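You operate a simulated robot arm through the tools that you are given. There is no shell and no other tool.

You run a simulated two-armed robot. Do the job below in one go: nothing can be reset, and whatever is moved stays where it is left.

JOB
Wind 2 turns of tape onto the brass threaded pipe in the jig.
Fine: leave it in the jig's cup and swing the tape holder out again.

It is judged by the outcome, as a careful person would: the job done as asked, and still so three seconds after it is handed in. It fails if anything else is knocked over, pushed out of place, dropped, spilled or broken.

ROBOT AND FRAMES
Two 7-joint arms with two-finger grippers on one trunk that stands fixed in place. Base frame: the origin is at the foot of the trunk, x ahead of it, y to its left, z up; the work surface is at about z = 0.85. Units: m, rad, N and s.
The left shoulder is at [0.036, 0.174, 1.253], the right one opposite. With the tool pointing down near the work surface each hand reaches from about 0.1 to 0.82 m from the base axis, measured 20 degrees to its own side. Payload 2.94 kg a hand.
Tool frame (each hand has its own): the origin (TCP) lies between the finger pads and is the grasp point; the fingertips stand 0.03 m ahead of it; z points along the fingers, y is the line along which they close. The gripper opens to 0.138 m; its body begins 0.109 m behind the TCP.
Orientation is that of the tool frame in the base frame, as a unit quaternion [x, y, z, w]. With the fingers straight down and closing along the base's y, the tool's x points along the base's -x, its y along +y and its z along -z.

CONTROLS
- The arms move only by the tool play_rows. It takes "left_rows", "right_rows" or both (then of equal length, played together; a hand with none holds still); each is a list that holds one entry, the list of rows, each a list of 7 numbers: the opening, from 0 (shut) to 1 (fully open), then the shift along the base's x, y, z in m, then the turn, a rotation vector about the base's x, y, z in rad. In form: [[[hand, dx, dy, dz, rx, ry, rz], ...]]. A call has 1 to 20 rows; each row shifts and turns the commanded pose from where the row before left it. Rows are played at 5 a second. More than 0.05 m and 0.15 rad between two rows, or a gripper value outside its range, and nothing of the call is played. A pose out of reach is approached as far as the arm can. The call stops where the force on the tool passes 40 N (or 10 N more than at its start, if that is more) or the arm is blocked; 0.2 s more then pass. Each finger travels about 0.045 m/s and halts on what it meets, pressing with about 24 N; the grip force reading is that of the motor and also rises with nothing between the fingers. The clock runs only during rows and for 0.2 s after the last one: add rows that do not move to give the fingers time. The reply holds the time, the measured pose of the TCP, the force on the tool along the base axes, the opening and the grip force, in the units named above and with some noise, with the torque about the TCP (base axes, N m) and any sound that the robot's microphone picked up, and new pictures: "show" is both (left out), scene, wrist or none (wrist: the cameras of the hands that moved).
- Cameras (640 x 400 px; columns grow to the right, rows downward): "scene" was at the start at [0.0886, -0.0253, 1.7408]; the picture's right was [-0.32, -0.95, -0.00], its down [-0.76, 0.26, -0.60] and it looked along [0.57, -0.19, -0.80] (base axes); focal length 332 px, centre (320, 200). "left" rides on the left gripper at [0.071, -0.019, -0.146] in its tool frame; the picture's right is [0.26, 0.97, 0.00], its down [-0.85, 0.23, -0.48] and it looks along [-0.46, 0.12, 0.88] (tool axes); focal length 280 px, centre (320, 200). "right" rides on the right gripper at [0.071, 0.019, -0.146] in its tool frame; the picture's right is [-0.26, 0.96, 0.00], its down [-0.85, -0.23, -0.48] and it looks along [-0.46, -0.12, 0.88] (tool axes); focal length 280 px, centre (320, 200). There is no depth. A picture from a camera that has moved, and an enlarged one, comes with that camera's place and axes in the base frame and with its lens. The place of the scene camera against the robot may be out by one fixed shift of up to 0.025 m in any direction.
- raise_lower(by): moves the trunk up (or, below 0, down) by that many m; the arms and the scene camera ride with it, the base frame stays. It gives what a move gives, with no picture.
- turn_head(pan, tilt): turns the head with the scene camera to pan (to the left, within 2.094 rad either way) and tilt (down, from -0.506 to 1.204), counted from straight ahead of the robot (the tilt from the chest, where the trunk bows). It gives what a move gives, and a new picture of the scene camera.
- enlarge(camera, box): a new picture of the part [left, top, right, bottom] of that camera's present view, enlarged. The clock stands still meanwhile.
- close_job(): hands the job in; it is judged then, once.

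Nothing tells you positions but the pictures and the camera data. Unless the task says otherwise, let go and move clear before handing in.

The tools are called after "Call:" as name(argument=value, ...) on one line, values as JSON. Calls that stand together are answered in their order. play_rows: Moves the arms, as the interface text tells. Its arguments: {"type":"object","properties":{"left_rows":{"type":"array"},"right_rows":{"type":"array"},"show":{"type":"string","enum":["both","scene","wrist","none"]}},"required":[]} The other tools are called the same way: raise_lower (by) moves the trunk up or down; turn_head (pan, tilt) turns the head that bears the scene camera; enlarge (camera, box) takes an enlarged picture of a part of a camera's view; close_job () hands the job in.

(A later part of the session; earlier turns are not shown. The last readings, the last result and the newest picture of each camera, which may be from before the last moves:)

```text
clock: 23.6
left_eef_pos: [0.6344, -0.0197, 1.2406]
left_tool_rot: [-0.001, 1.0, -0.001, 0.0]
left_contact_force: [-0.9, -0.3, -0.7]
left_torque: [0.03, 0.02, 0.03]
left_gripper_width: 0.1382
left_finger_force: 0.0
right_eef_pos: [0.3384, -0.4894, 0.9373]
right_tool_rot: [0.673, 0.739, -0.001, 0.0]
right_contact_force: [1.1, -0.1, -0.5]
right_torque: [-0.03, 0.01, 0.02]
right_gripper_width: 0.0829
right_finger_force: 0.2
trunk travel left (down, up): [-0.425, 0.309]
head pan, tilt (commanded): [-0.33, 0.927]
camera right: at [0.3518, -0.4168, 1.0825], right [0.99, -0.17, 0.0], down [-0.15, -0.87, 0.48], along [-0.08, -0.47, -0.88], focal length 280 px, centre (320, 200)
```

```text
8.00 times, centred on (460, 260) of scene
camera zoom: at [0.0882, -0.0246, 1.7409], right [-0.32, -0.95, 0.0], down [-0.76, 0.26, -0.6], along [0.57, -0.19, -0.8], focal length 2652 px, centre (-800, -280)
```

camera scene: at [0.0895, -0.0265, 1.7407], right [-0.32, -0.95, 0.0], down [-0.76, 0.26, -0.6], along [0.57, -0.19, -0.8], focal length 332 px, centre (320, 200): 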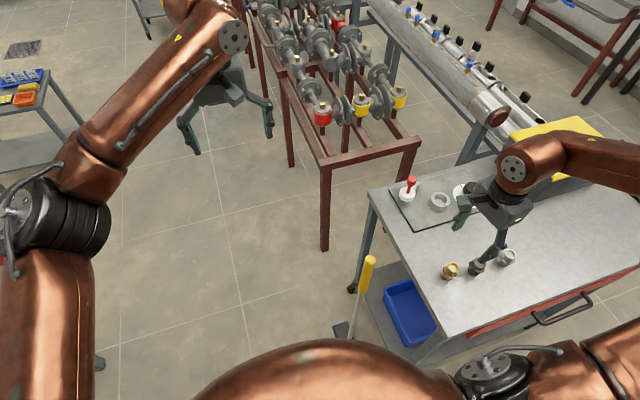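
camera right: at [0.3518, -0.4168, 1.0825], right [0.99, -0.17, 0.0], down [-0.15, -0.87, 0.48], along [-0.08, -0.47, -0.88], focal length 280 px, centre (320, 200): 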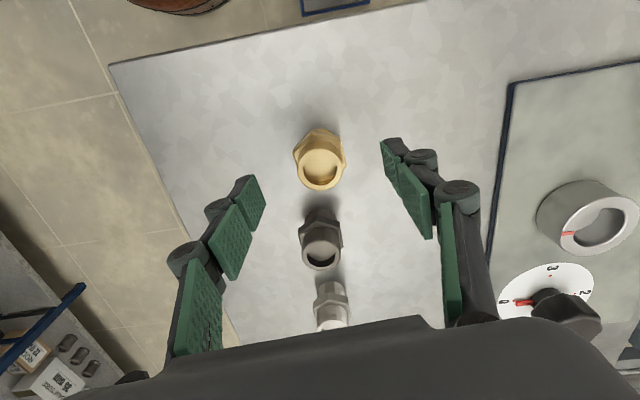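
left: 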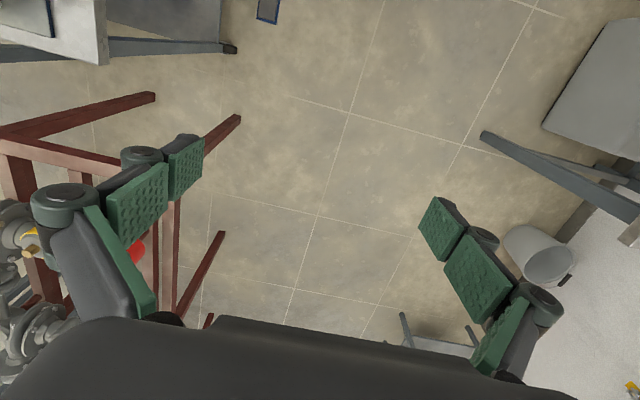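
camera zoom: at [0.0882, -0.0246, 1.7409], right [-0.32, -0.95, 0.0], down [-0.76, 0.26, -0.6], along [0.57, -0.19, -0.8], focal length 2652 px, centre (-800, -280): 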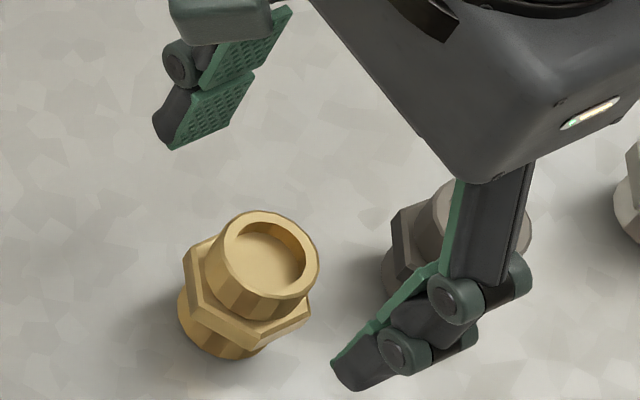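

The brass fitting is centred between the fingers. I'll lower to the hex height and close.

Call:
play_rows(right_rows=[[[0.6, 0.0005, -0.0013, -0.012, 0, 0, 0], [0.6, 0, 0, -0.012, 0, 0, 0], [0.6, 0, 0, -0.011, 0, 0, 0], [0.6, 0, 0, 0, 0, 0, 0], [0.4, 0, 0, 0, 0, 0, 0], [0.3, 0, 0, 0, 0, 0, 0], [0.2, 0, 0, 0, 0, 0, 0], [0, 0, 0, 0, 0, 0, 0], [0, 0, 0, 0, 0, 0, 0], [0, 0, 0, 0, 0, 0, 0]]], show="wrist")

Call:
enlarge(camera="right", box=[240, 120, 400, 220])

Call:
enlarge(camera="scene", box=[420, 235, 500, 285])

```text
clock: 25.8
left_eef_pos: [0.6341, -0.0204, 1.2424]
left_tool_rot: [-0.001, 1.0, -0.001, 0.0]
left_contact_force: [-0.4, 0.6, 0.6]
left_torque: [-0.01, -0.01, 0.03]
left_gripper_width: 0.1381
left_finger_force: 0.1
right_eef_pos: [0.3396, -0.4913, 0.9015]
right_tool_rot: [0.673, 0.739, 0.0, 0.0]
right_contact_force: [0.4, -0.2, 0.2]
right_torque: [0.03, -0.01, -0.02]
right_gripper_width: 0.0429
right_finger_force: 23.6
trunk travel left (down, up): [-0.425, 0.309]
head pan, tilt (commanded): [-0.33, 0.927]
camera right: at [0.3525, -0.4183, 1.047], right [0.99, -0.17, 0.0], down [-0.15, -0.87, 0.48], along [-0.08, -0.47, -0.88], focal length 280 px, centre (320, 200)
```

right: 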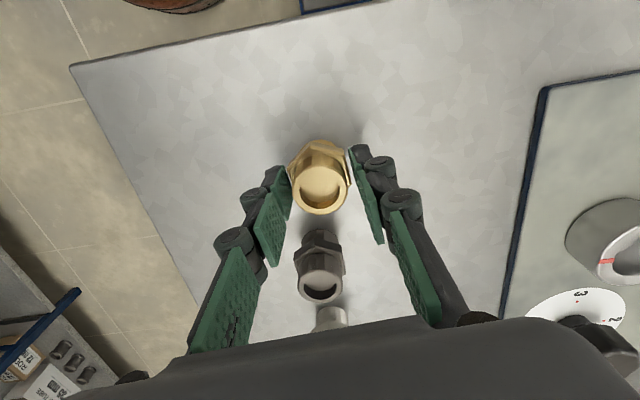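

```text
4.00 times, centred on (320, 170) of right
camera zoom: at [0.3525, -0.4183, 1.047], right [0.99, -0.17, 0.0], down [-0.15, -0.87, 0.48], along [-0.08, -0.47, -0.88], focal length 1122 px, centre (320, 320)
```

zoom: 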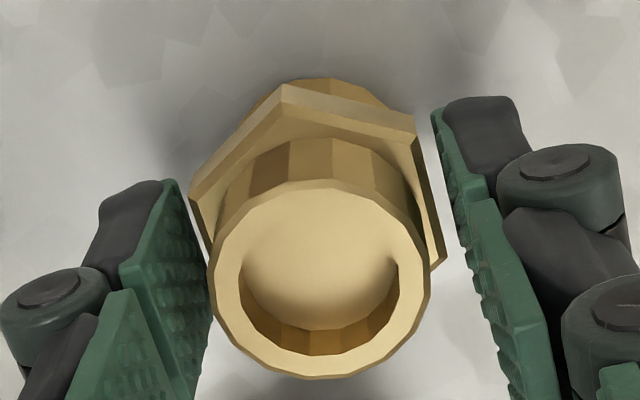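

```text
8.00 times, centred on (460, 260) of scene
camera zoom: at [0.0887, -0.0256, 1.7408], right [-0.32, -0.95, 0.0], down [-0.76, 0.26, -0.6], along [0.57, -0.19, -0.8], focal length 2652 px, centre (-800, -280)
```

zoom: 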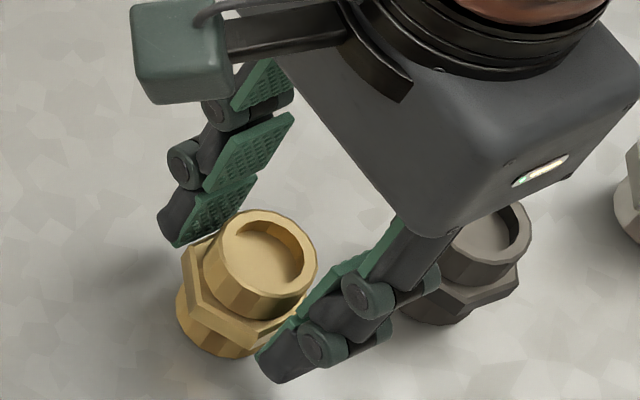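

The fingers have stopped at 0.043 m on the hex flats. I'll wait briefly for the grip to build, then lift a little and check.

Call:
play_rows(right_rows=[[[0, 0, 0, 0, 0, 0, 0], [0, 0, 0, 0, 0, 0, 0], [0, 0, 0, 0, 0, 0, 0], [0, 0, 0, 0.01, 0, 0, 0], [0, 0, 0, 0.02, 0, 0, 0], [0, 0, 0, 0.02, 0, 0, 0], [0, 0, 0, 0.02, 0, 0, 0], [0, 0, 0, 0, 0, 0, 0]]], show="wrist")

Call:
enlarge(camera="scene", box=[420, 220, 500, 270])

Call:
enlarge(camera="right", box=[240, 120, 400, 220])

```text
clock: 27.6
left_eef_pos: [0.6341, -0.0207, 1.2396]
left_tool_rot: [-0.001, 1.0, 0.0, -0.001]
left_contact_force: [0.4, -0.4, 0.0]
left_torque: [-0.01, -0.01, -0.02]
left_gripper_width: 0.1382
left_finger_force: 0.1
right_eef_pos: [0.3391, -0.4914, 0.9726]
right_tool_rot: [0.674, 0.739, 0.0, -0.001]
right_contact_force: [-1.2, 0.0, -0.6]
right_torque: [0.01, 0.01, -0.02]
right_gripper_width: 0.0427
right_finger_force: 23.8
trunk travel left (down, up): [-0.425, 0.309]
head pan, tilt (commanded): [-0.33, 0.927]
camera right: at [0.3523, -0.4187, 1.117], right [0.99, -0.17, 0.0], down [-0.15, -0.87, 0.48], along [-0.08, -0.47, -0.88], focal length 280 px, centre (320, 200)
```

right: 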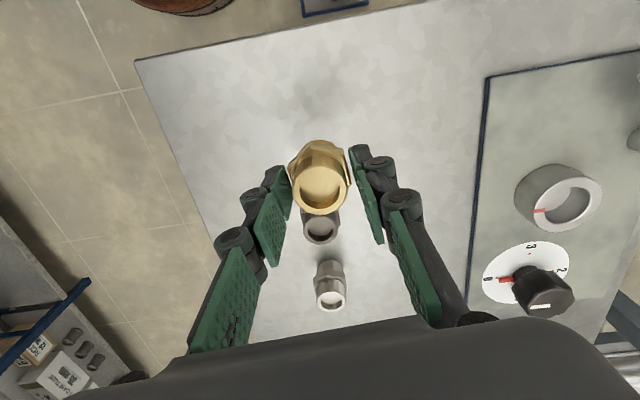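

```text
8.00 times, centred on (460, 245) of scene
camera zoom: at [0.089, -0.0261, 1.7407], right [-0.32, -0.95, 0.0], down [-0.76, 0.26, -0.6], along [0.57, -0.19, -0.8], focal length 2652 px, centre (-800, -160)
```

zoom: 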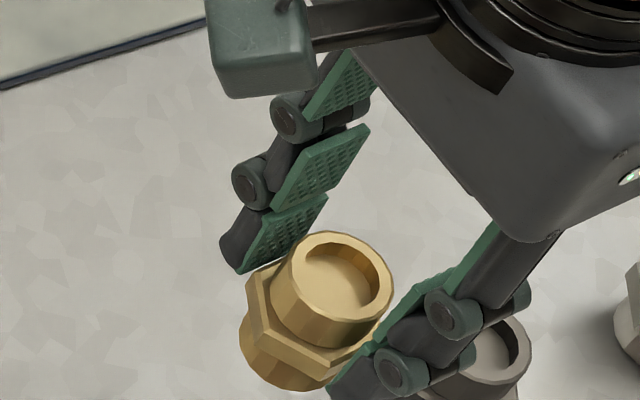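

```text
4.00 times, centred on (320, 170) of right
camera zoom: at [0.3523, -0.4187, 1.117], right [0.99, -0.17, 0.0], down [-0.15, -0.87, 0.48], along [-0.08, -0.47, -0.88], focal length 1122 px, centre (320, 320)
```

zoom: 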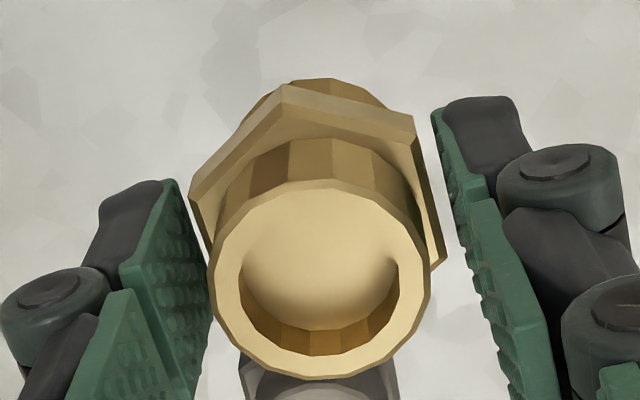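

The fitting is lifted squarely, with its axis at the tool centre. I'll carry it over towards the cup at a safe height and stop short above it to check alignment.

Call:
play_rows(right_rows=[[[0, 0.015, -0.02, 0.01, 0, 0, 0], [0, 0.02, -0.02, 0.01, 0, 0, 0], [0, 0.028, -0.018, 0.01, 0, 0, 0], [0, 0.03, -0.015, 0, 0, 0, 0], [0, 0.03, -0.0125, 0, 0, 0, 0], [0, 0.03, -0.007, 0, 0, 0, 0], [0, 0.03, 0, 0, 0, 0, 0], [0, 0.02, 0, 0, 0, 0, 0], [0, 0.0135, 0, 0, 0, 0, 0], [0, 0, 0, 0, 0, 0, 0]]], show="both")

Call:
enlarge(camera="right", box=[220, 100, 420, 225])

Call:
enlarge(camera="scene", box=[390, 155, 510, 230])

```text
clock: 29.8
left_eef_pos: [0.6333, -0.02, 1.2401]
left_tool_rot: [-0.001, 1.0, 0.0, 0.001]
left_contact_force: [0.1, -0.4, -0.4]
left_torque: [-0.01, 0.0, -0.03]
left_gripper_width: 0.138
left_finger_force: 0.0
right_eef_pos: [0.5553, -0.5851, 1.0024]
right_tool_rot: [0.674, 0.739, 0.0, 0.0]
right_contact_force: [-1.0, 0.2, -0.6]
right_torque: [-0.02, -0.02, -0.03]
right_gripper_width: 0.0425
right_finger_force: 23.8
trunk travel left (down, up): [-0.425, 0.309]
head pan, tilt (commanded): [-0.33, 0.927]
camera scene: at [0.0885, -0.026, 1.7408], right [-0.32, -0.95, 0.0], down [-0.76, 0.26, -0.6], along [0.57, -0.19, -0.8], focal length 332 px, centre (320, 200)
camera right: at [0.5692, -0.5116, 1.1473], right [0.99, -0.17, 0.0], down [-0.15, -0.87, 0.48], along [-0.08, -0.47, -0.88], focal length 280 px, centre (320, 200)
```

scene: 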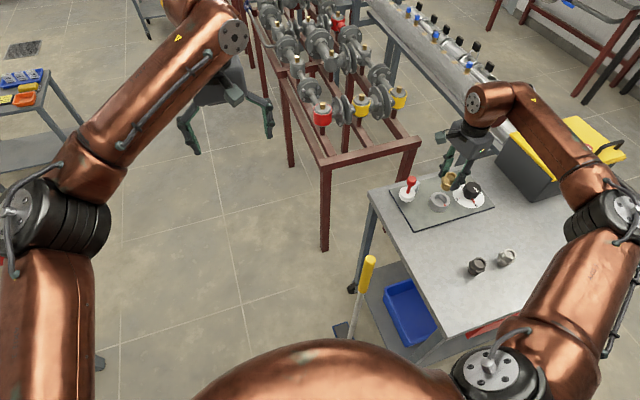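
right: 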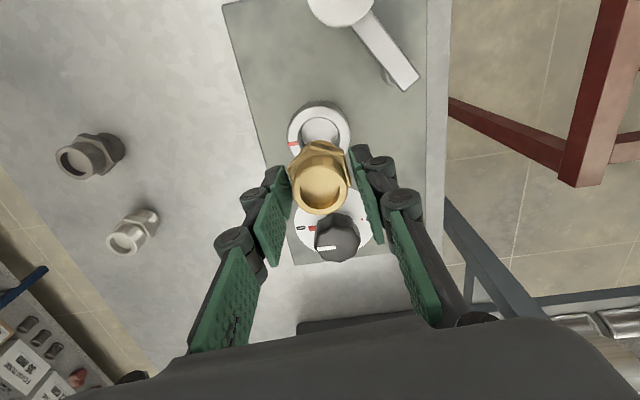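

```text
3.20 times, centred on (320, 162) of right
camera zoom: at [0.5692, -0.5116, 1.1473], right [0.99, -0.17, 0.0], down [-0.15, -0.87, 0.48], along [-0.08, -0.47, -0.88], focal length 897 px, centre (320, 320)
```

zoom: 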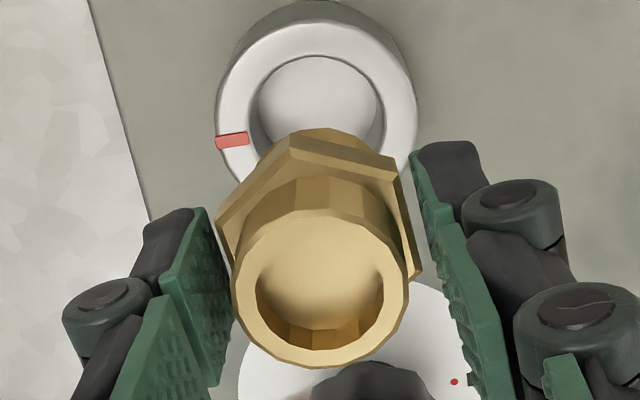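

```text
5.33 times, centred on (450, 192) of scene
camera zoom: at [0.0885, -0.026, 1.7408], right [-0.32, -0.95, 0.0], down [-0.76, 0.26, -0.6], along [0.57, -0.19, -0.8], focal length 1768 px, centre (-373, 240)
```

zoom: 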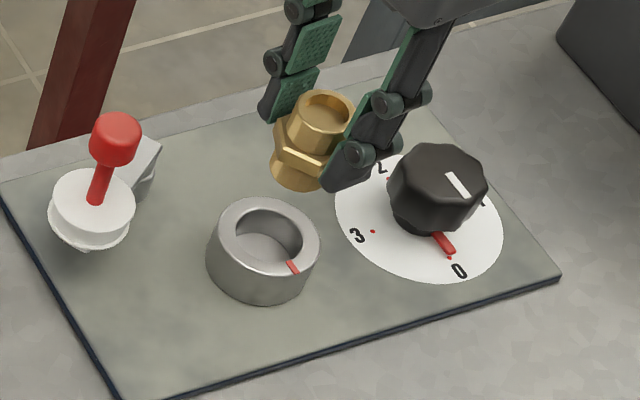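

The cup rim lies right below the fitting, within about a millimetre. I'll lower until the lower collar is just above the rim and check again.

Call:
play_rows(right_rows=[[[0, 0, 0, -0.02, 0, 0, 0], [0, 0, 0, -0.02, 0, 0, 0], [0, 0, 0, -0.015, 0, 0, 0], [0, 0, 0, 0, 0, 0, 0]]], show="wrist")

Call:
enlarge(camera="scene", box=[410, 175, 490, 225])

Call:
enlarge(camera="right", box=[240, 110, 400, 210])

```text
clock: 30.8
left_eef_pos: [0.6338, -0.0199, 1.2405]
left_tool_rot: [-0.001, 1.0, 0.0, 0.0]
left_contact_force: [0.7, 0.3, -0.2]
left_torque: [0.0, -0.01, -0.03]
left_gripper_width: 0.1382
left_finger_force: 0.1
right_eef_pos: [0.5559, -0.5834, 0.9463]
right_tool_rot: [0.674, 0.739, 0.0, 0.001]
right_contact_force: [0.3, 0.7, -1.7]
right_torque: [-0.03, 0.01, -0.02]
right_gripper_width: 0.0424
right_finger_force: 23.7
trunk travel left (down, up): [-0.425, 0.309]
head pan, tilt (commanded): [-0.33, 0.927]
camera right: at [0.5686, -0.5109, 1.0918], right [0.99, -0.17, 0.0], down [-0.15, -0.87, 0.48], along [-0.08, -0.47, -0.88], focal length 280 px, centre (320, 200)
```

right: 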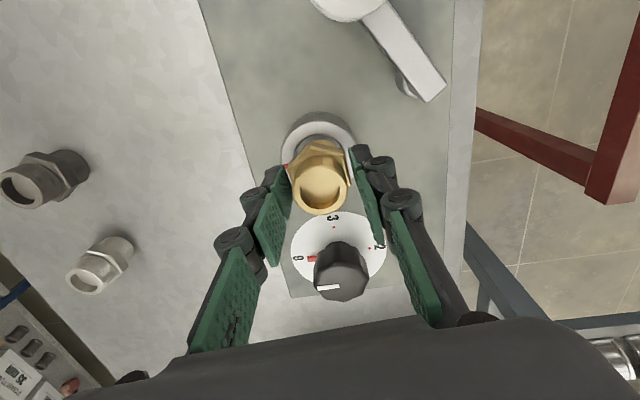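

```text
8.00 times, centred on (450, 200) of scene
camera zoom: at [0.0889, -0.0258, 1.7408], right [-0.32, -0.95, 0.0], down [-0.76, 0.26, -0.6], along [0.57, -0.19, -0.8], focal length 2652 px, centre (-720, 200)
```

zoom: 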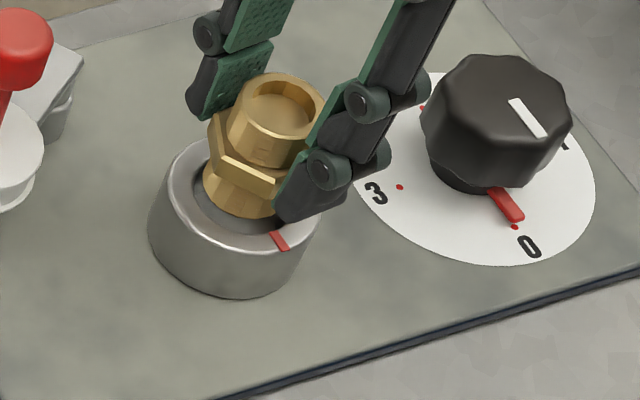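

```text
4.00 times, centred on (320, 160) of right
camera zoom: at [0.5686, -0.5109, 1.0918], right [0.99, -0.17, 0.0], down [-0.15, -0.87, 0.48], along [-0.08, -0.47, -0.88], focal length 1122 px, centre (320, 360)
```

zoom: 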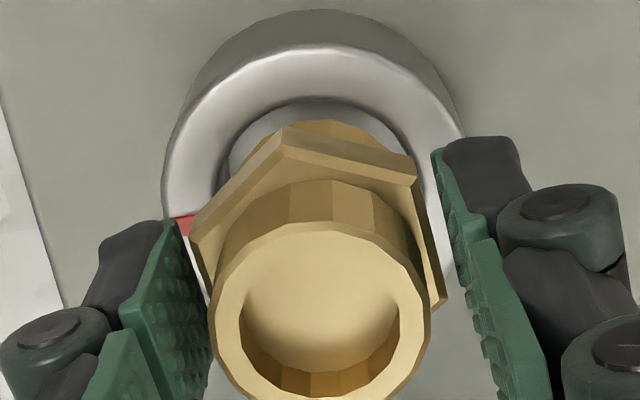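

The lower collar is lined up with the opening. I'll lower it slowly and watch the force for contact.

Call:
play_rows(right_rows=[[[0, 0, 0, -0.006, 0, 0, 0], [0, 0, 0, -0.006, 0, 0, 0], [0, 0, 0, -0.004, 0, 0, 0], [0, 0, 0, 0, 0, 0, 0]]], show="none")

Call:
enlarge(camera="scene", box=[410, 175, 490, 225])

```text
clock: 31.8
left_eef_pos: [0.6341, -0.0213, 1.2404]
left_tool_rot: [-0.001, 1.0, 0.0, 0.0]
left_contact_force: [-0.1, 0.8, -0.5]
left_torque: [0.0, 0.0, 0.03]
left_gripper_width: 0.1379
left_finger_force: 0.1
right_eef_pos: [0.5548, -0.5838, 0.9305]
right_tool_rot: [0.674, 0.739, -0.001, 0.0]
right_contact_force: [-0.2, -1.0, -2.0]
right_torque: [-0.01, 0.02, -0.01]
right_gripper_width: 0.0423
right_finger_force: 24.6
trunk travel left (down, up): [-0.425, 0.309]
head pan, tilt (commanded): [-0.33, 0.927]
```

```text
8.00 times, centred on (450, 200) of scene
camera zoom: at [0.089, -0.0259, 1.7408], right [-0.32, -0.95, 0.0], down [-0.76, 0.26, -0.6], along [0.57, -0.19, -0.8], focal length 2652 px, centre (-720, 200)
```

zoom: 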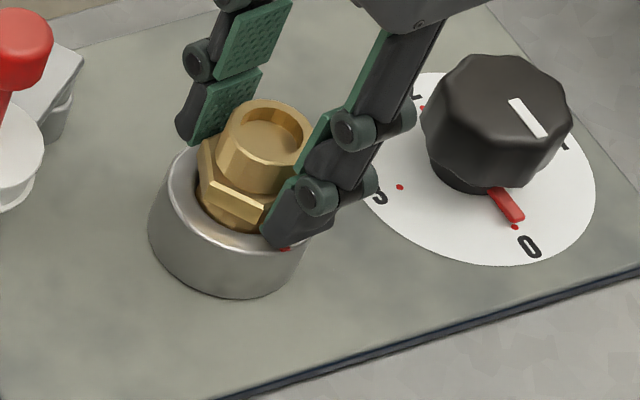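

The collar is entering the cup freely. I'll continue in small steps to the seat.

Call:
play_rows(right_rows=[[[0, 0, 0, -0.003, 0, 0, 0], [0, 0, 0, -0.002, 0, 0, 0], [0, 0, 0, 0, 0, 0, 0]]], show="none")

Call:
enlarge(camera="scene", box=[410, 175, 490, 225])

Call:
enlarge(camera="right", box=[240, 110, 400, 210])

```text
clock: 32.6
left_eef_pos: [0.6345, -0.0204, 1.2399]
left_tool_rot: [-0.001, 1.0, -0.001, 0.0]
left_contact_force: [0.1, -0.8, -0.3]
left_torque: [-0.03, -0.02, -0.01]
left_gripper_width: 0.1379
left_finger_force: 0.1
right_eef_pos: [0.5567, -0.5833, 0.9254]
right_tool_rot: [0.674, 0.739, 0.001, -0.001]
right_contact_force: [0.9, 0.1, -1.5]
right_torque: [0.03, 0.0, 0.0]
right_gripper_width: 0.0426
right_finger_force: 24.1
trunk travel left (down, up): [-0.425, 0.309]
head pan, tilt (commanded): [-0.33, 0.927]
```

```text
8.00 times, centred on (450, 200) of scene
camera zoom: at [0.089, -0.0258, 1.7408], right [-0.32, -0.95, 0.0], down [-0.76, 0.26, -0.6], along [0.57, -0.19, -0.8], focal length 2652 px, centre (-720, 200)
```

zoom: 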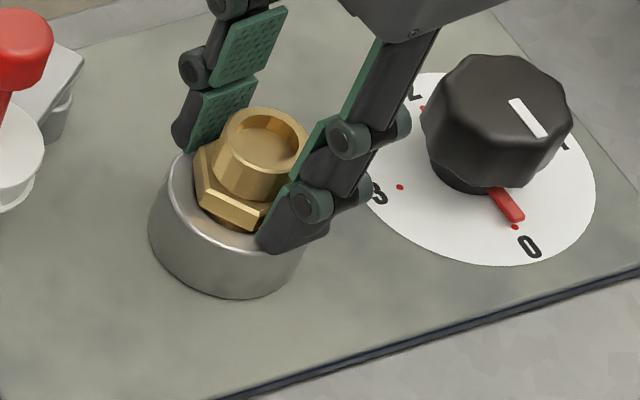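

```text
4.00 times, centred on (320, 160) of right
camera zoom: at [0.5687, -0.511, 1.0711], right [0.99, -0.17, 0.0], down [-0.15, -0.87, 0.48], along [-0.08, -0.47, -0.88], focal length 1122 px, centre (320, 360)
```

zoom: 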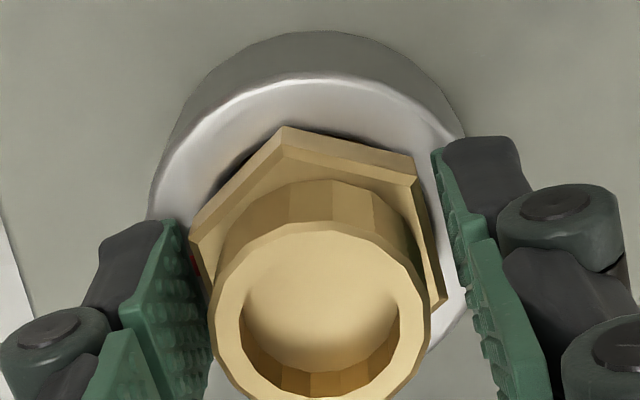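

There's no contact yet and the hex is just above the rim. I'll take two more small steps.

Call:
play_rows(right_rows=[[[0, 0, 0, -0.002, 0, 0, 0], [0, 0, 0, 0, 0, 0, 0]]], show="none")

Call:
play_rows(right_rows=[[[0, 0, 0, -0.0015, 0, 0, 0], [0, 0, 0, 0, 0, 0, 0]]], show="none")

Call:
enlarge(camera="scene", box=[420, 180, 468, 210])

```text
clock: 33.2
left_eef_pos: [0.6354, -0.0204, 1.2395]
left_tool_rot: [-0.001, 1.0, 0.001, -0.001]
left_contact_force: [0.1, 0.1, -0.6]
left_torque: [-0.01, -0.01, -0.03]
left_gripper_width: 0.1381
left_finger_force: 0.0
right_eef_pos: [0.5552, -0.584, 0.9243]
right_tool_rot: [0.674, 0.739, 0.001, -0.001]
right_contact_force: [0.1, 0.1, -1.1]
right_torque: [0.0, 0.01, 0.0]
right_gripper_width: 0.0423
right_finger_force: 24.2
trunk travel left (down, up): [-0.425, 0.309]
head pan, tilt (commanded): [-0.33, 0.927]
```

```text
clock: 33.8
left_eef_pos: [0.6336, -0.0203, 1.2417]
left_tool_rot: [-0.001, 1.0, 0.0, 0.0]
left_contact_force: [-0.4, 0.1, -0.6]
left_torque: [-0.02, 0.0, -0.03]
left_gripper_width: 0.1379
left_finger_force: 0.1
right_eef_pos: [0.5553, -0.5829, 0.9242]
right_tool_rot: [0.674, 0.739, 0.0, 0.0]
right_contact_force: [-0.4, -1.8, 5.4]
right_torque: [0.01, 0.11, 0.02]
right_gripper_width: 0.0424
right_finger_force: 23.8
trunk travel left (down, up): [-0.425, 0.309]
head pan, tilt (commanded): [-0.33, 0.927]
```

```text
13.33 times, centred on (444, 195) of scene
camera zoom: at [0.0881, -0.0252, 1.7409], right [-0.32, -0.95, 0.0], down [-0.76, 0.26, -0.6], along [0.57, -0.19, -0.8], focal length 4420 px, centre (-1333, 267)
```

zoom: 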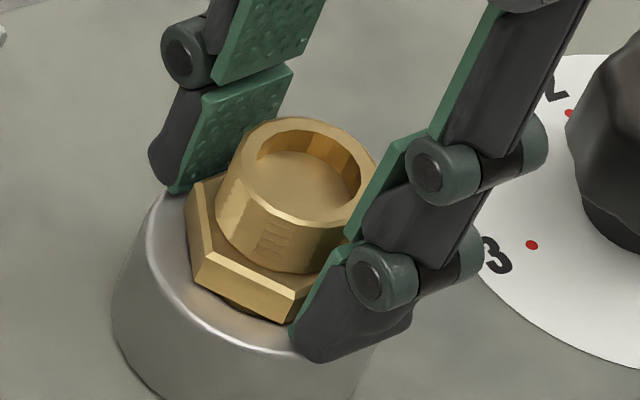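

The upward force of about 5 N shows the fitting has touched its seat, with the lower collar well down in the cup. I'll open the fingers, check that it sits level, and lift away.

Call:
play_rows(right_rows=[[[0.33, 0, 0, 0, 0, 0, 0], [0.36, 0, 0, 0, 0, 0, 0], [0.4, 0, 0, 0, 0, 0, 0], [0.45, 0, 0, 0, 0, 0, 0], [0.5, 0, 0, 0, 0, 0, 0], [0.5, 0, 0, 0, 0, 0, 0]]], show="none")

Call:
enlarge(camera="scene", box=[420, 180, 468, 210])

Call:
enlarge(camera="right", box=[240, 110, 400, 210])

```text
clock: 35.2
left_eef_pos: [0.635, -0.0208, 1.2405]
left_tool_rot: [-0.001, 1.0, 0.001, 0.0]
left_contact_force: [0.1, 1.0, -0.3]
left_torque: [-0.03, -0.02, -0.01]
left_gripper_width: 0.1379
left_finger_force: 0.2
right_eef_pos: [0.5557, -0.5841, 0.9222]
right_tool_rot: [0.673, 0.739, -0.001, 0.0]
right_contact_force: [0.1, -0.6, -1.0]
right_torque: [-0.01, 0.0, -0.02]
right_gripper_width: 0.0693
right_finger_force: 0.0
trunk travel left (down, up): [-0.425, 0.309]
head pan, tilt (commanded): [-0.33, 0.927]
```

```text
13.33 times, centred on (444, 195) of scene
camera zoom: at [0.0889, -0.0257, 1.7408], right [-0.32, -0.95, 0.0], down [-0.76, 0.26, -0.6], along [0.57, -0.19, -0.8], focal length 4420 px, centre (-1333, 267)
```

zoom: 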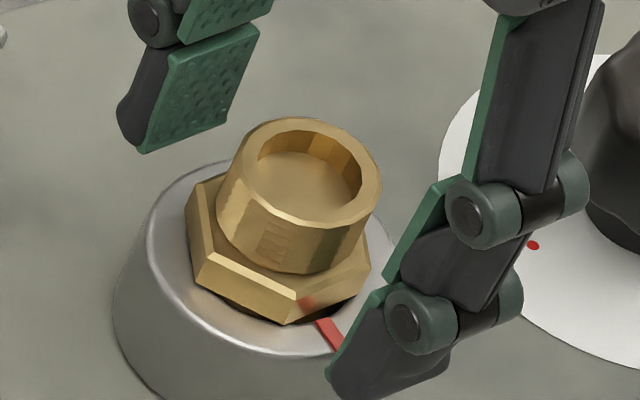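

```text
4.00 times, centred on (320, 160) of right
camera zoom: at [0.5688, -0.5109, 1.0677], right [0.99, -0.17, 0.0], down [-0.15, -0.87, 0.48], along [-0.08, -0.47, -0.88], focal length 1122 px, centre (320, 360)
```

zoom: 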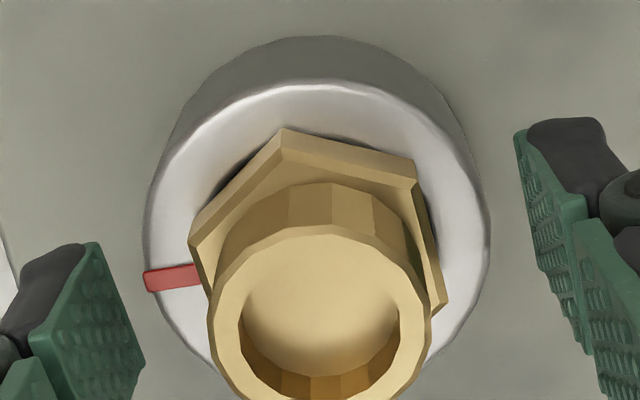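

The fitting is sitting level in the cup with the red mark visible and the grip released. I'll lift straight up and look at the tape holder from above.

Call:
play_rows(right_rows=[[[0.5, 0, 0, 0.02, 0, 0, 0], [0.5, 0, 0, 0.03, 0, 0, 0], [0.5, 0, 0, 0.04, 0, 0, 0], [0.5, 0, 0, 0.05, 0, 0, 0], [0.5, 0, 0.02, 0.03, 0, 0, 0], [0.5, 0, 0.02, 0.01, 0, 0, 0], [0.5, 0, 0.02, 0, 0, 0, 0], [0.5, 0, 0, 0, 0, 0, 0]]], show="both")

Call:
enlarge(camera="right", box=[240, 20, 440, 145])

Call:
enlarge(camera="scene", box=[385, 165, 481, 225])

```text
clock: 37.0
left_eef_pos: [0.6346, -0.021, 1.2394]
left_tool_rot: [-0.001, 1.0, 0.0, 0.0]
left_contact_force: [-0.7, 0.8, 0.0]
left_torque: [0.01, -0.01, 0.02]
left_gripper_width: 0.1376
left_finger_force: 0.1
right_eef_pos: [0.5566, -0.5245, 1.1017]
right_tool_rot: [0.673, 0.739, 0.001, 0.0]
right_contact_force: [0.7, -0.2, 0.2]
right_torque: [0.03, -0.03, 0.0]
right_gripper_width: 0.069
right_finger_force: 0.0
trunk travel left (down, up): [-0.425, 0.309]
head pan, tilt (commanded): [-0.33, 0.927]
camera scene: at [0.0886, -0.0261, 1.7408], right [-0.32, -0.95, 0.0], down [-0.76, 0.26, -0.6], along [0.57, -0.19, -0.8], focal length 332 px, centre (320, 200)
camera right: at [0.5693, -0.4517, 1.2474], right [0.98, -0.17, 0.0], down [-0.15, -0.87, 0.48], along [-0.08, -0.47, -0.88], focal length 280 px, centre (320, 200)
```

scene: 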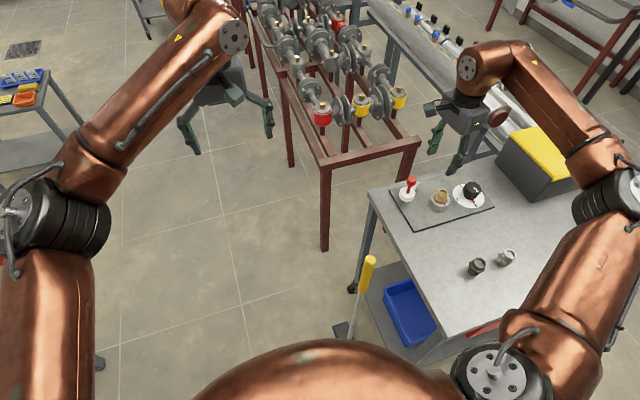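
right: 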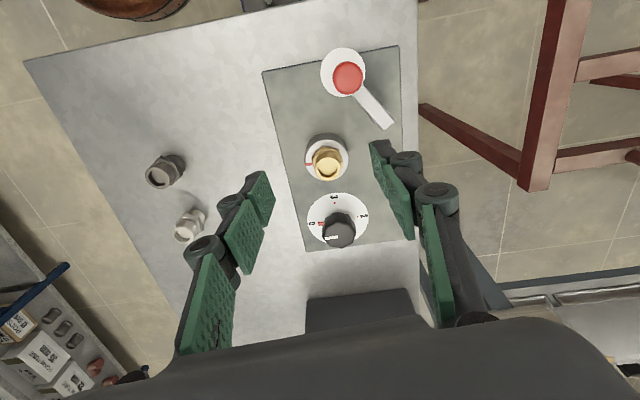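

```text
3.20 times, centred on (340, 82) of right
camera zoom: at [0.5693, -0.4517, 1.2474], right [0.98, -0.17, 0.0], down [-0.15, -0.87, 0.48], along [-0.08, -0.47, -0.88], focal length 897 px, centre (256, 576)
```

zoom: 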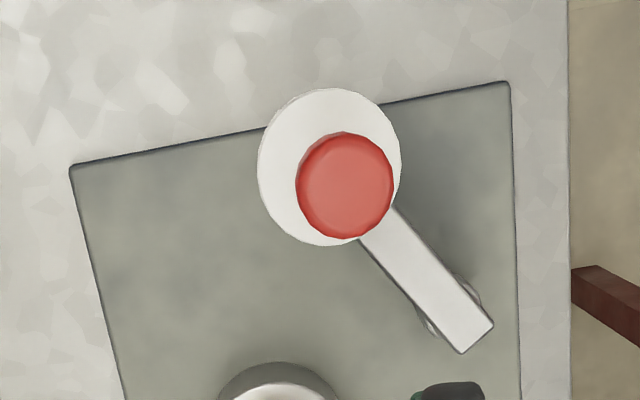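

```text
6.67 times, centred on (433, 195) of scene
camera zoom: at [0.0886, -0.0261, 1.7408], right [-0.32, -0.95, 0.0], down [-0.76, 0.26, -0.6], along [0.57, -0.19, -0.8], focal length 2210 px, centre (-433, 233)
```

zoom: 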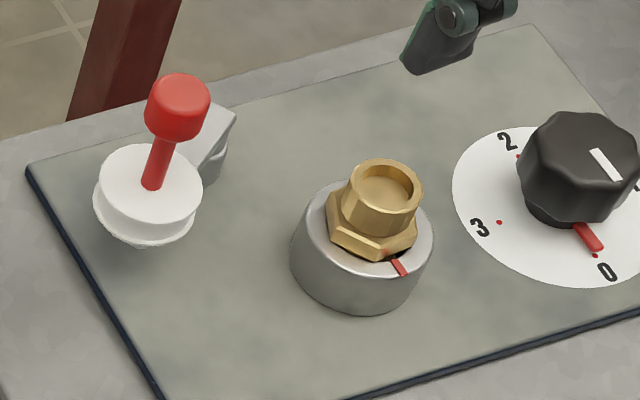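

I place the holder's pivot near (0.629, -0.533), an arm radius of about 0.068 m, and the red handle at (0.589, -0.478), z 0.96 to 0.99. Swinging it in takes about 65 degrees counter-clockwise, to roughly (0.562, -0.545). I'll hover over the handle with the fingers lined up along its path.

Call:
play_rows(right_rows=[[[0.5, 0.0108, 0.0155, 0, 0, 0, 0.085], [0.5, 0.0108, 0.0155, 0, 0, 0, 0.085], [0.5, 0.0108, 0.0155, 0, 0, 0, 0.085], [0.5, 0, 0, -0.03, 0, 0, 0], [0.5, 0, 0, -0.03, 0, 0, 0], [0.5, 0, 0, 0, 0, 0, 0]]], show="both")

Call:
enlarge(camera="right", box=[220, 100, 420, 225])

Call:
enlarge(camera="scene", box=[385, 145, 481, 205])

```text
clock: 38.4
left_eef_pos: [0.6334, -0.019, 1.2401]
left_tool_rot: [-0.001, 1.0, 0.0, 0.0]
left_contact_force: [-0.1, -0.1, 0.6]
left_torque: [-0.03, 0.01, 0.03]
left_gripper_width: 0.1379
left_finger_force: 0.1
right_eef_pos: [0.5883, -0.4763, 1.0415]
right_tool_rot: [0.574, 0.819, 0.0, 0.0]
right_contact_force: [0.1, -0.4, -0.5]
right_torque: [-0.04, -0.01, 0.04]
right_gripper_width: 0.0689
right_finger_force: 0.0
trunk travel left (down, up): [-0.425, 0.309]
head pan, tilt (commanded): [-0.33, 0.927]
camera scene: at [0.0883, -0.0251, 1.7409], right [-0.32, -0.95, 0.0], down [-0.76, 0.26, -0.6], along [0.57, -0.19, -0.8], focal length 332 px, centre (320, 200)
camera right: at [0.5826, -0.4027, 1.1874], right [1.0, 0.08, 0.0], down [0.07, -0.88, 0.48], along [0.04, -0.47, -0.88], focal length 280 px, centre (320, 200)
```

scene: 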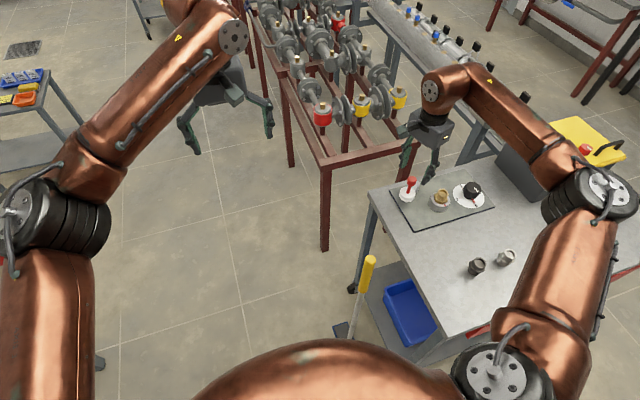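
right: 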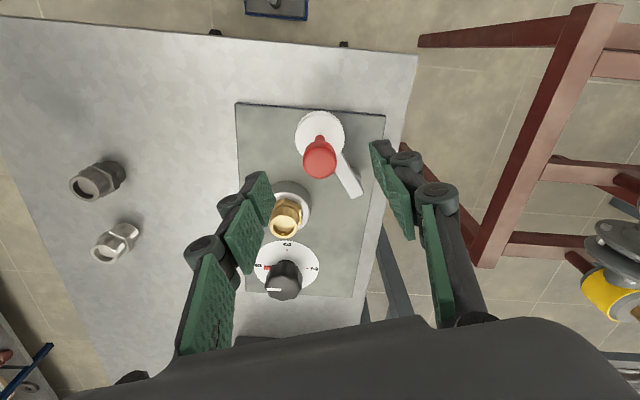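

```text
3.20 times, centred on (320, 162) of right
camera zoom: at [0.5826, -0.4027, 1.1874], right [1.0, 0.08, 0.0], down [0.07, -0.88, 0.48], along [0.04, -0.47, -0.88], focal length 897 px, centre (320, 320)
```

zoom: 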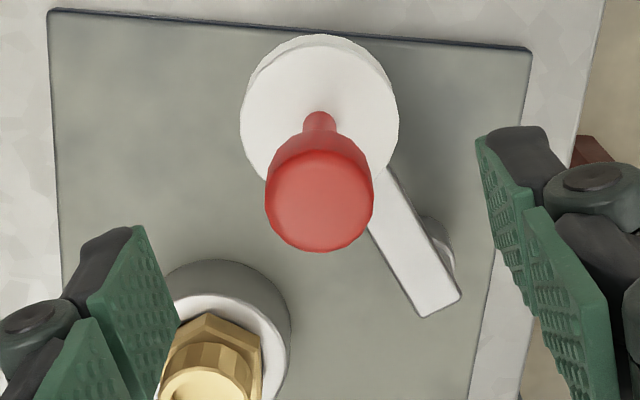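

```text
6.67 times, centred on (433, 175) of scene
camera zoom: at [0.0883, -0.0251, 1.7409], right [-0.32, -0.95, 0.0], down [-0.76, 0.26, -0.6], along [0.57, -0.19, -0.8], focal length 2210 px, centre (-433, 367)
```

zoom: 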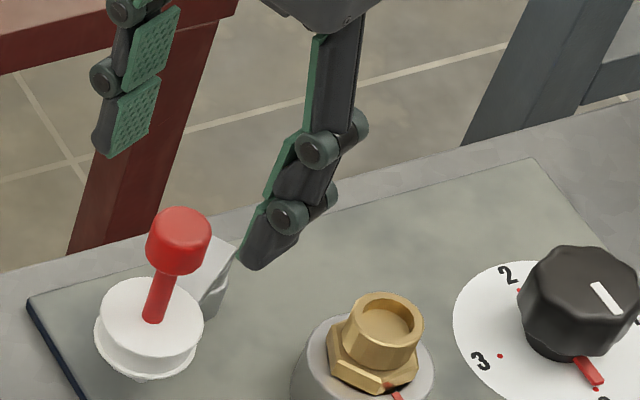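

The handle is centred between the fingers with its top at z 0.991. I'll lower around the knob and close to a loose cage so the swing arm can follow its own arc.

Call:
play_rows(right_rows=[[[0.5, 0.0005, -0.001, -0.021, 0, 0, 0], [0.5, 0, 0, -0.021, 0, 0, 0], [0.5, 0, 0, -0.021, 0, 0, 0], [0.5, 0, 0, 0, 0, 0, 0], [0.4, 0, 0, 0, 0, 0, 0], [0.3, 0, 0, 0, 0, 0, 0], [0.26, 0, 0, 0, 0, 0, 0], [0.26, 0, 0, 0, 0, 0, 0]]], show="wrist")

Call:
enlarge(camera="scene", box=[385, 155, 481, 215])

Call:
enlarge(camera="right", box=[220, 100, 420, 225])

```text
clock: 40.2
left_eef_pos: [0.6352, -0.0201, 1.2403]
left_tool_rot: [-0.001, 1.0, 0.0, -0.001]
left_contact_force: [0.0, -0.9, -0.1]
left_torque: [0.02, 0.0, -0.03]
left_gripper_width: 0.138
left_finger_force: 0.0
right_eef_pos: [0.5887, -0.4795, 0.9784]
right_tool_rot: [0.575, 0.818, 0.0, 0.0]
right_contact_force: [0.7, 0.5, 0.7]
right_torque: [0.02, -0.03, 0.01]
right_gripper_width: 0.0358
right_finger_force: 0.1
trunk travel left (down, up): [-0.425, 0.309]
head pan, tilt (commanded): [-0.33, 0.927]
camera right: at [0.5831, -0.4048, 1.1243], right [1.0, 0.08, 0.0], down [0.07, -0.88, 0.48], along [0.04, -0.47, -0.88], focal length 280 px, centre (320, 200)
```

right: 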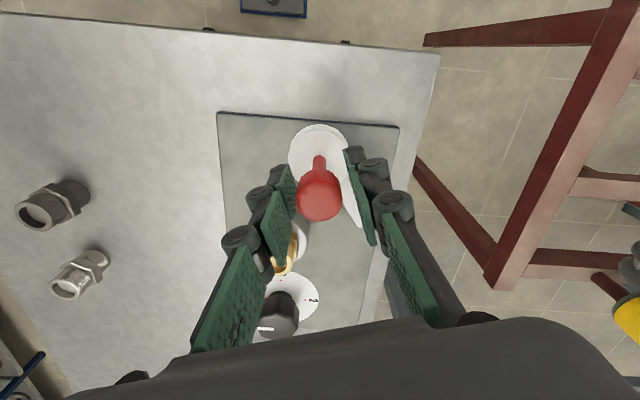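

```text
6.67 times, centred on (433, 185) of scene
camera zoom: at [0.0889, -0.0257, 1.7408], right [-0.32, -0.95, 0.0], down [-0.76, 0.26, -0.6], along [0.57, -0.19, -0.8], focal length 2210 px, centre (-433, 300)
```

zoom: 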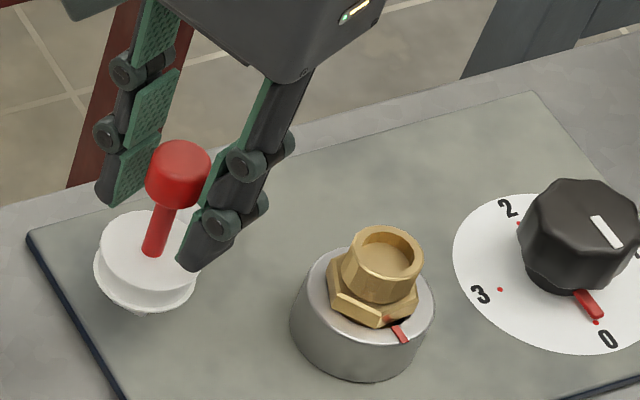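

```text
3.20 times, centred on (320, 162) of right
camera zoom: at [0.5831, -0.4048, 1.1243], right [1.0, 0.08, 0.0], down [0.07, -0.88, 0.48], along [0.04, -0.47, -0.88], focal length 897 px, centre (320, 320)
```

zoom: 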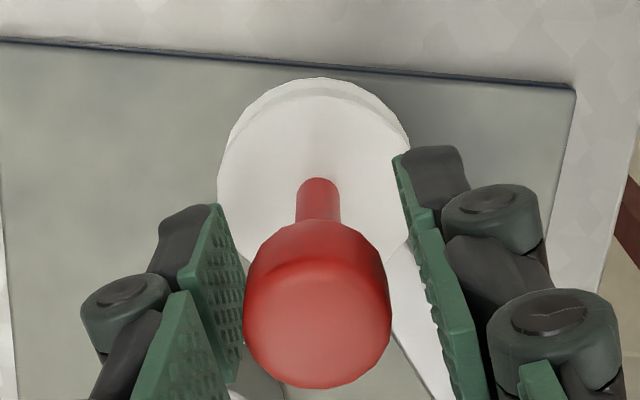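

The handle is loosely caged. I'll lead it round the first half of its arc towards the cup and check.

Call:
play_rows(right_rows=[[[0.26, -0.0059, -0.0048, 0, 0, 0, 0.07], [0.26, -0.0059, -0.006, 0, 0, 0, 0.07], [0.26, -0.005, -0.0066, 0, 0, 0, 0.07], [0.26, -0.0043, -0.0071, 0, 0, 0, 0.07], [0.26, -0.0033, -0.0077, 0, 0, 0, 0.07], [0.26, 0, 0, 0, 0, 0, 0]]], show="wrist")

Call:
enlarge(camera="scene", box=[385, 155, 481, 215])

Call:
enlarge(camera="right", box=[220, 100, 420, 225])

```text
clock: 41.6
left_eef_pos: [0.6338, -0.0199, 1.2418]
left_tool_rot: [-0.001, 1.0, 0.001, -0.001]
left_contact_force: [-0.7, -0.2, 0.8]
left_torque: [0.01, 0.01, 0.01]
left_gripper_width: 0.138
left_finger_force: 0.1
right_eef_pos: [0.5649, -0.5111, 0.9801]
right_tool_rot: [0.423, 0.906, 0.0, 0.0]
right_contact_force: [-0.5, -0.2, 0.3]
right_torque: [0.01, -0.02, -0.03]
right_gripper_width: 0.0358
right_finger_force: 0.0
trunk travel left (down, up): [-0.425, 0.309]
head pan, tilt (commanded): [-0.33, 0.927]
camera right: at [0.5339, -0.4435, 1.1244], right [0.91, 0.42, 0.0], down [0.37, -0.8, 0.48], along [0.2, -0.43, -0.88], focal length 280 px, centre (320, 200)
```

right: 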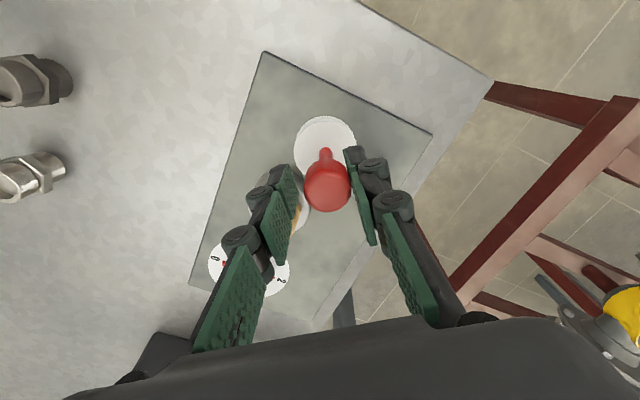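

```text
6.67 times, centred on (433, 185) of scene
camera zoom: at [0.089, -0.0255, 1.7408], right [-0.32, -0.95, 0.0], down [-0.76, 0.26, -0.6], along [0.57, -0.19, -0.8], focal length 2210 px, centre (-433, 300)
```

zoom: 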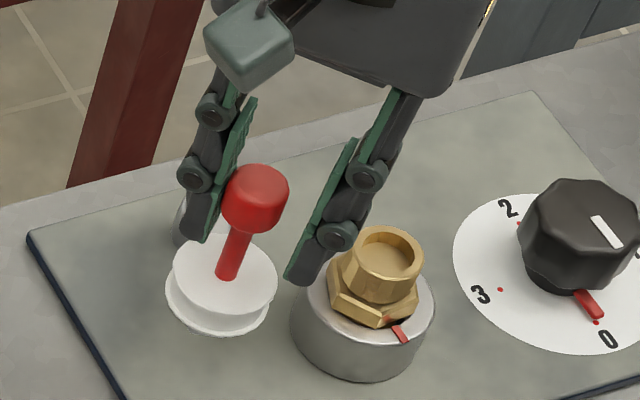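

```text
3.20 times, centred on (320, 162) of right
camera zoom: at [0.5339, -0.4435, 1.1244], right [0.91, 0.42, 0.0], down [0.37, -0.8, 0.48], along [0.2, -0.43, -0.88], focal length 897 px, centre (320, 320)
```

zoom: 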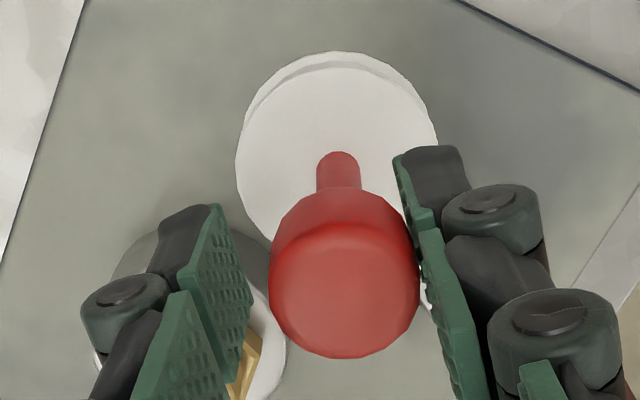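

The holder follows smoothly with almost no force. I'll continue the arc in smaller steps as it nears the fitting.

Call:
play_rows(right_rows=[[[0.26, -0.0024, -0.008, 0, 0, 0, 0.05], [0.26, -0.0013, -0.0082, 0, 0, 0, 0.05], [0.26, -0.0004, -0.0083, 0, 0, 0, 0.05], [0.26, 0, 0, 0, 0, 0, 0]]], show="wrist")

Call:
enlarge(camera="scene", box=[385, 155, 481, 215])

Call:
enlarge(camera="right", box=[220, 100, 420, 225])

```text
clock: 42.6
left_eef_pos: [0.6342, -0.0206, 1.2395]
left_tool_rot: [-0.001, 1.0, 0.0, 0.001]
left_contact_force: [-0.1, -0.2, 0.3]
left_torque: [0.02, -0.01, 0.01]
left_gripper_width: 0.1381
left_finger_force: 0.1
right_eef_pos: [0.5603, -0.5351, 0.9779]
right_tool_rot: [0.353, 0.935, 0.0, 0.0]
right_contact_force: [0.5, -0.3, 0.1]
right_torque: [-0.02, 0.0, 0.01]
right_gripper_width: 0.0359
right_finger_force: 0.0
trunk travel left (down, up): [-0.425, 0.309]
head pan, tilt (commanded): [-0.33, 0.927]
camera right: at [0.5203, -0.4735, 1.1241], right [0.83, 0.55, 0.0], down [0.48, -0.73, 0.48], along [0.26, -0.4, -0.88], focal length 280 px, centre (320, 200)
```

right: 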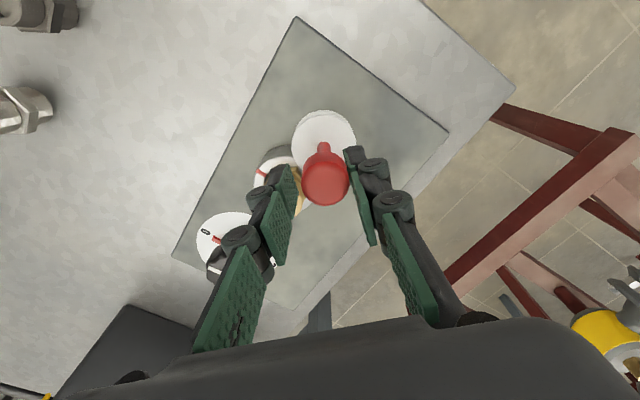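

```text
6.67 times, centred on (433, 185) of scene
camera zoom: at [0.089, -0.0255, 1.7408], right [-0.32, -0.95, 0.0], down [-0.76, 0.26, -0.6], along [0.57, -0.19, -0.8], focal length 2210 px, centre (-433, 300)
```

zoom: 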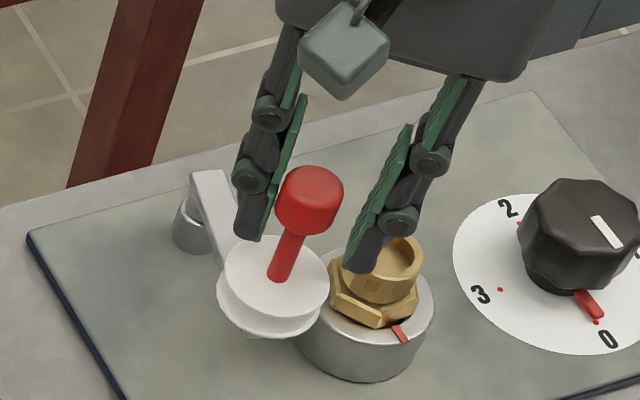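

```text
3.20 times, centred on (320, 162) of right
camera zoom: at [0.5203, -0.4735, 1.1241], right [0.83, 0.55, 0.0], down [0.48, -0.73, 0.48], along [0.26, -0.4, -0.88], focal length 897 px, centre (320, 320)
```

zoom: 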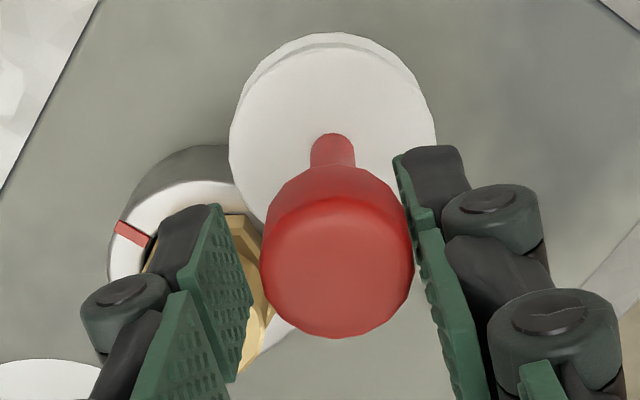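

The spool is close to the fitting now. I'll take small steps and watch for contact or a stop.

Call:
play_rows(right_rows=[[[0.26, 0.0002, -0.0042, 0, 0, 0, 0.03], [0.26, 0.0005, -0.0041, 0, 0, 0, 0.03], [0.26, 0, 0, 0, 0, 0, 0]]], show="none")

Call:
enlarge(camera="scene", box=[405, 165, 485, 215])

Call:
enlarge(camera="right", box=[220, 100, 420, 225])

```text
clock: 43.4
left_eef_pos: [0.6339, -0.0199, 1.2406]
left_tool_rot: [-0.001, 1.0, -0.001, 0.0]
left_contact_force: [-0.4, 0.2, 0.2]
left_torque: [-0.05, 0.03, -0.03]
left_gripper_width: 0.138
left_finger_force: 0.1
right_eef_pos: [0.561, -0.5441, 0.9786]
right_tool_rot: [0.326, 0.945, 0.0, -0.001]
right_contact_force: [0.0, -0.9, -1.0]
right_torque: [-0.02, 0.0, 0.04]
right_gripper_width: 0.0361
right_finger_force: 0.1
trunk travel left (down, up): [-0.425, 0.309]
head pan, tilt (commanded): [-0.33, 0.927]
```

```text
8.00 times, centred on (445, 190) of scene
camera zoom: at [0.0889, -0.0256, 1.7408], right [-0.32, -0.95, 0.0], down [-0.76, 0.26, -0.6], along [0.57, -0.19, -0.8], focal length 2652 px, centre (-680, 280)
```

zoom: 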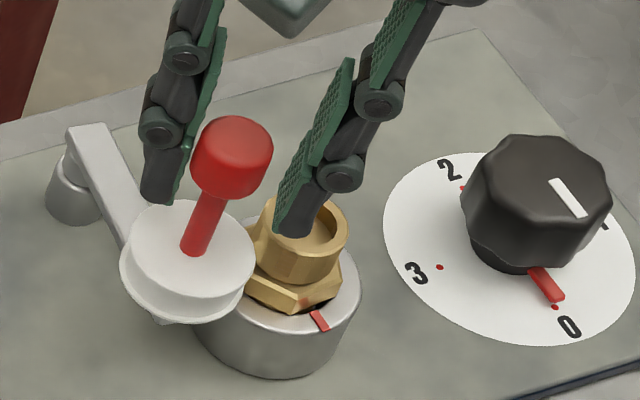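

```text
3.20 times, centred on (320, 162) of right
camera zoom: at [0.5175, -0.4845, 1.1243], right [0.8, 0.6, 0.0], down [0.53, -0.7, 0.48], along [0.28, -0.38, -0.88], focal length 897 px, centre (320, 320)
```

zoom: 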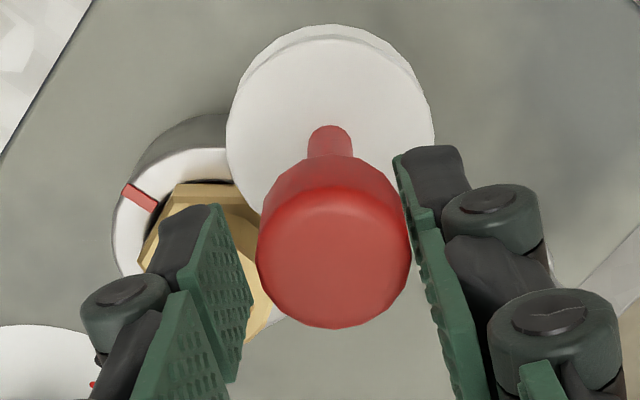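

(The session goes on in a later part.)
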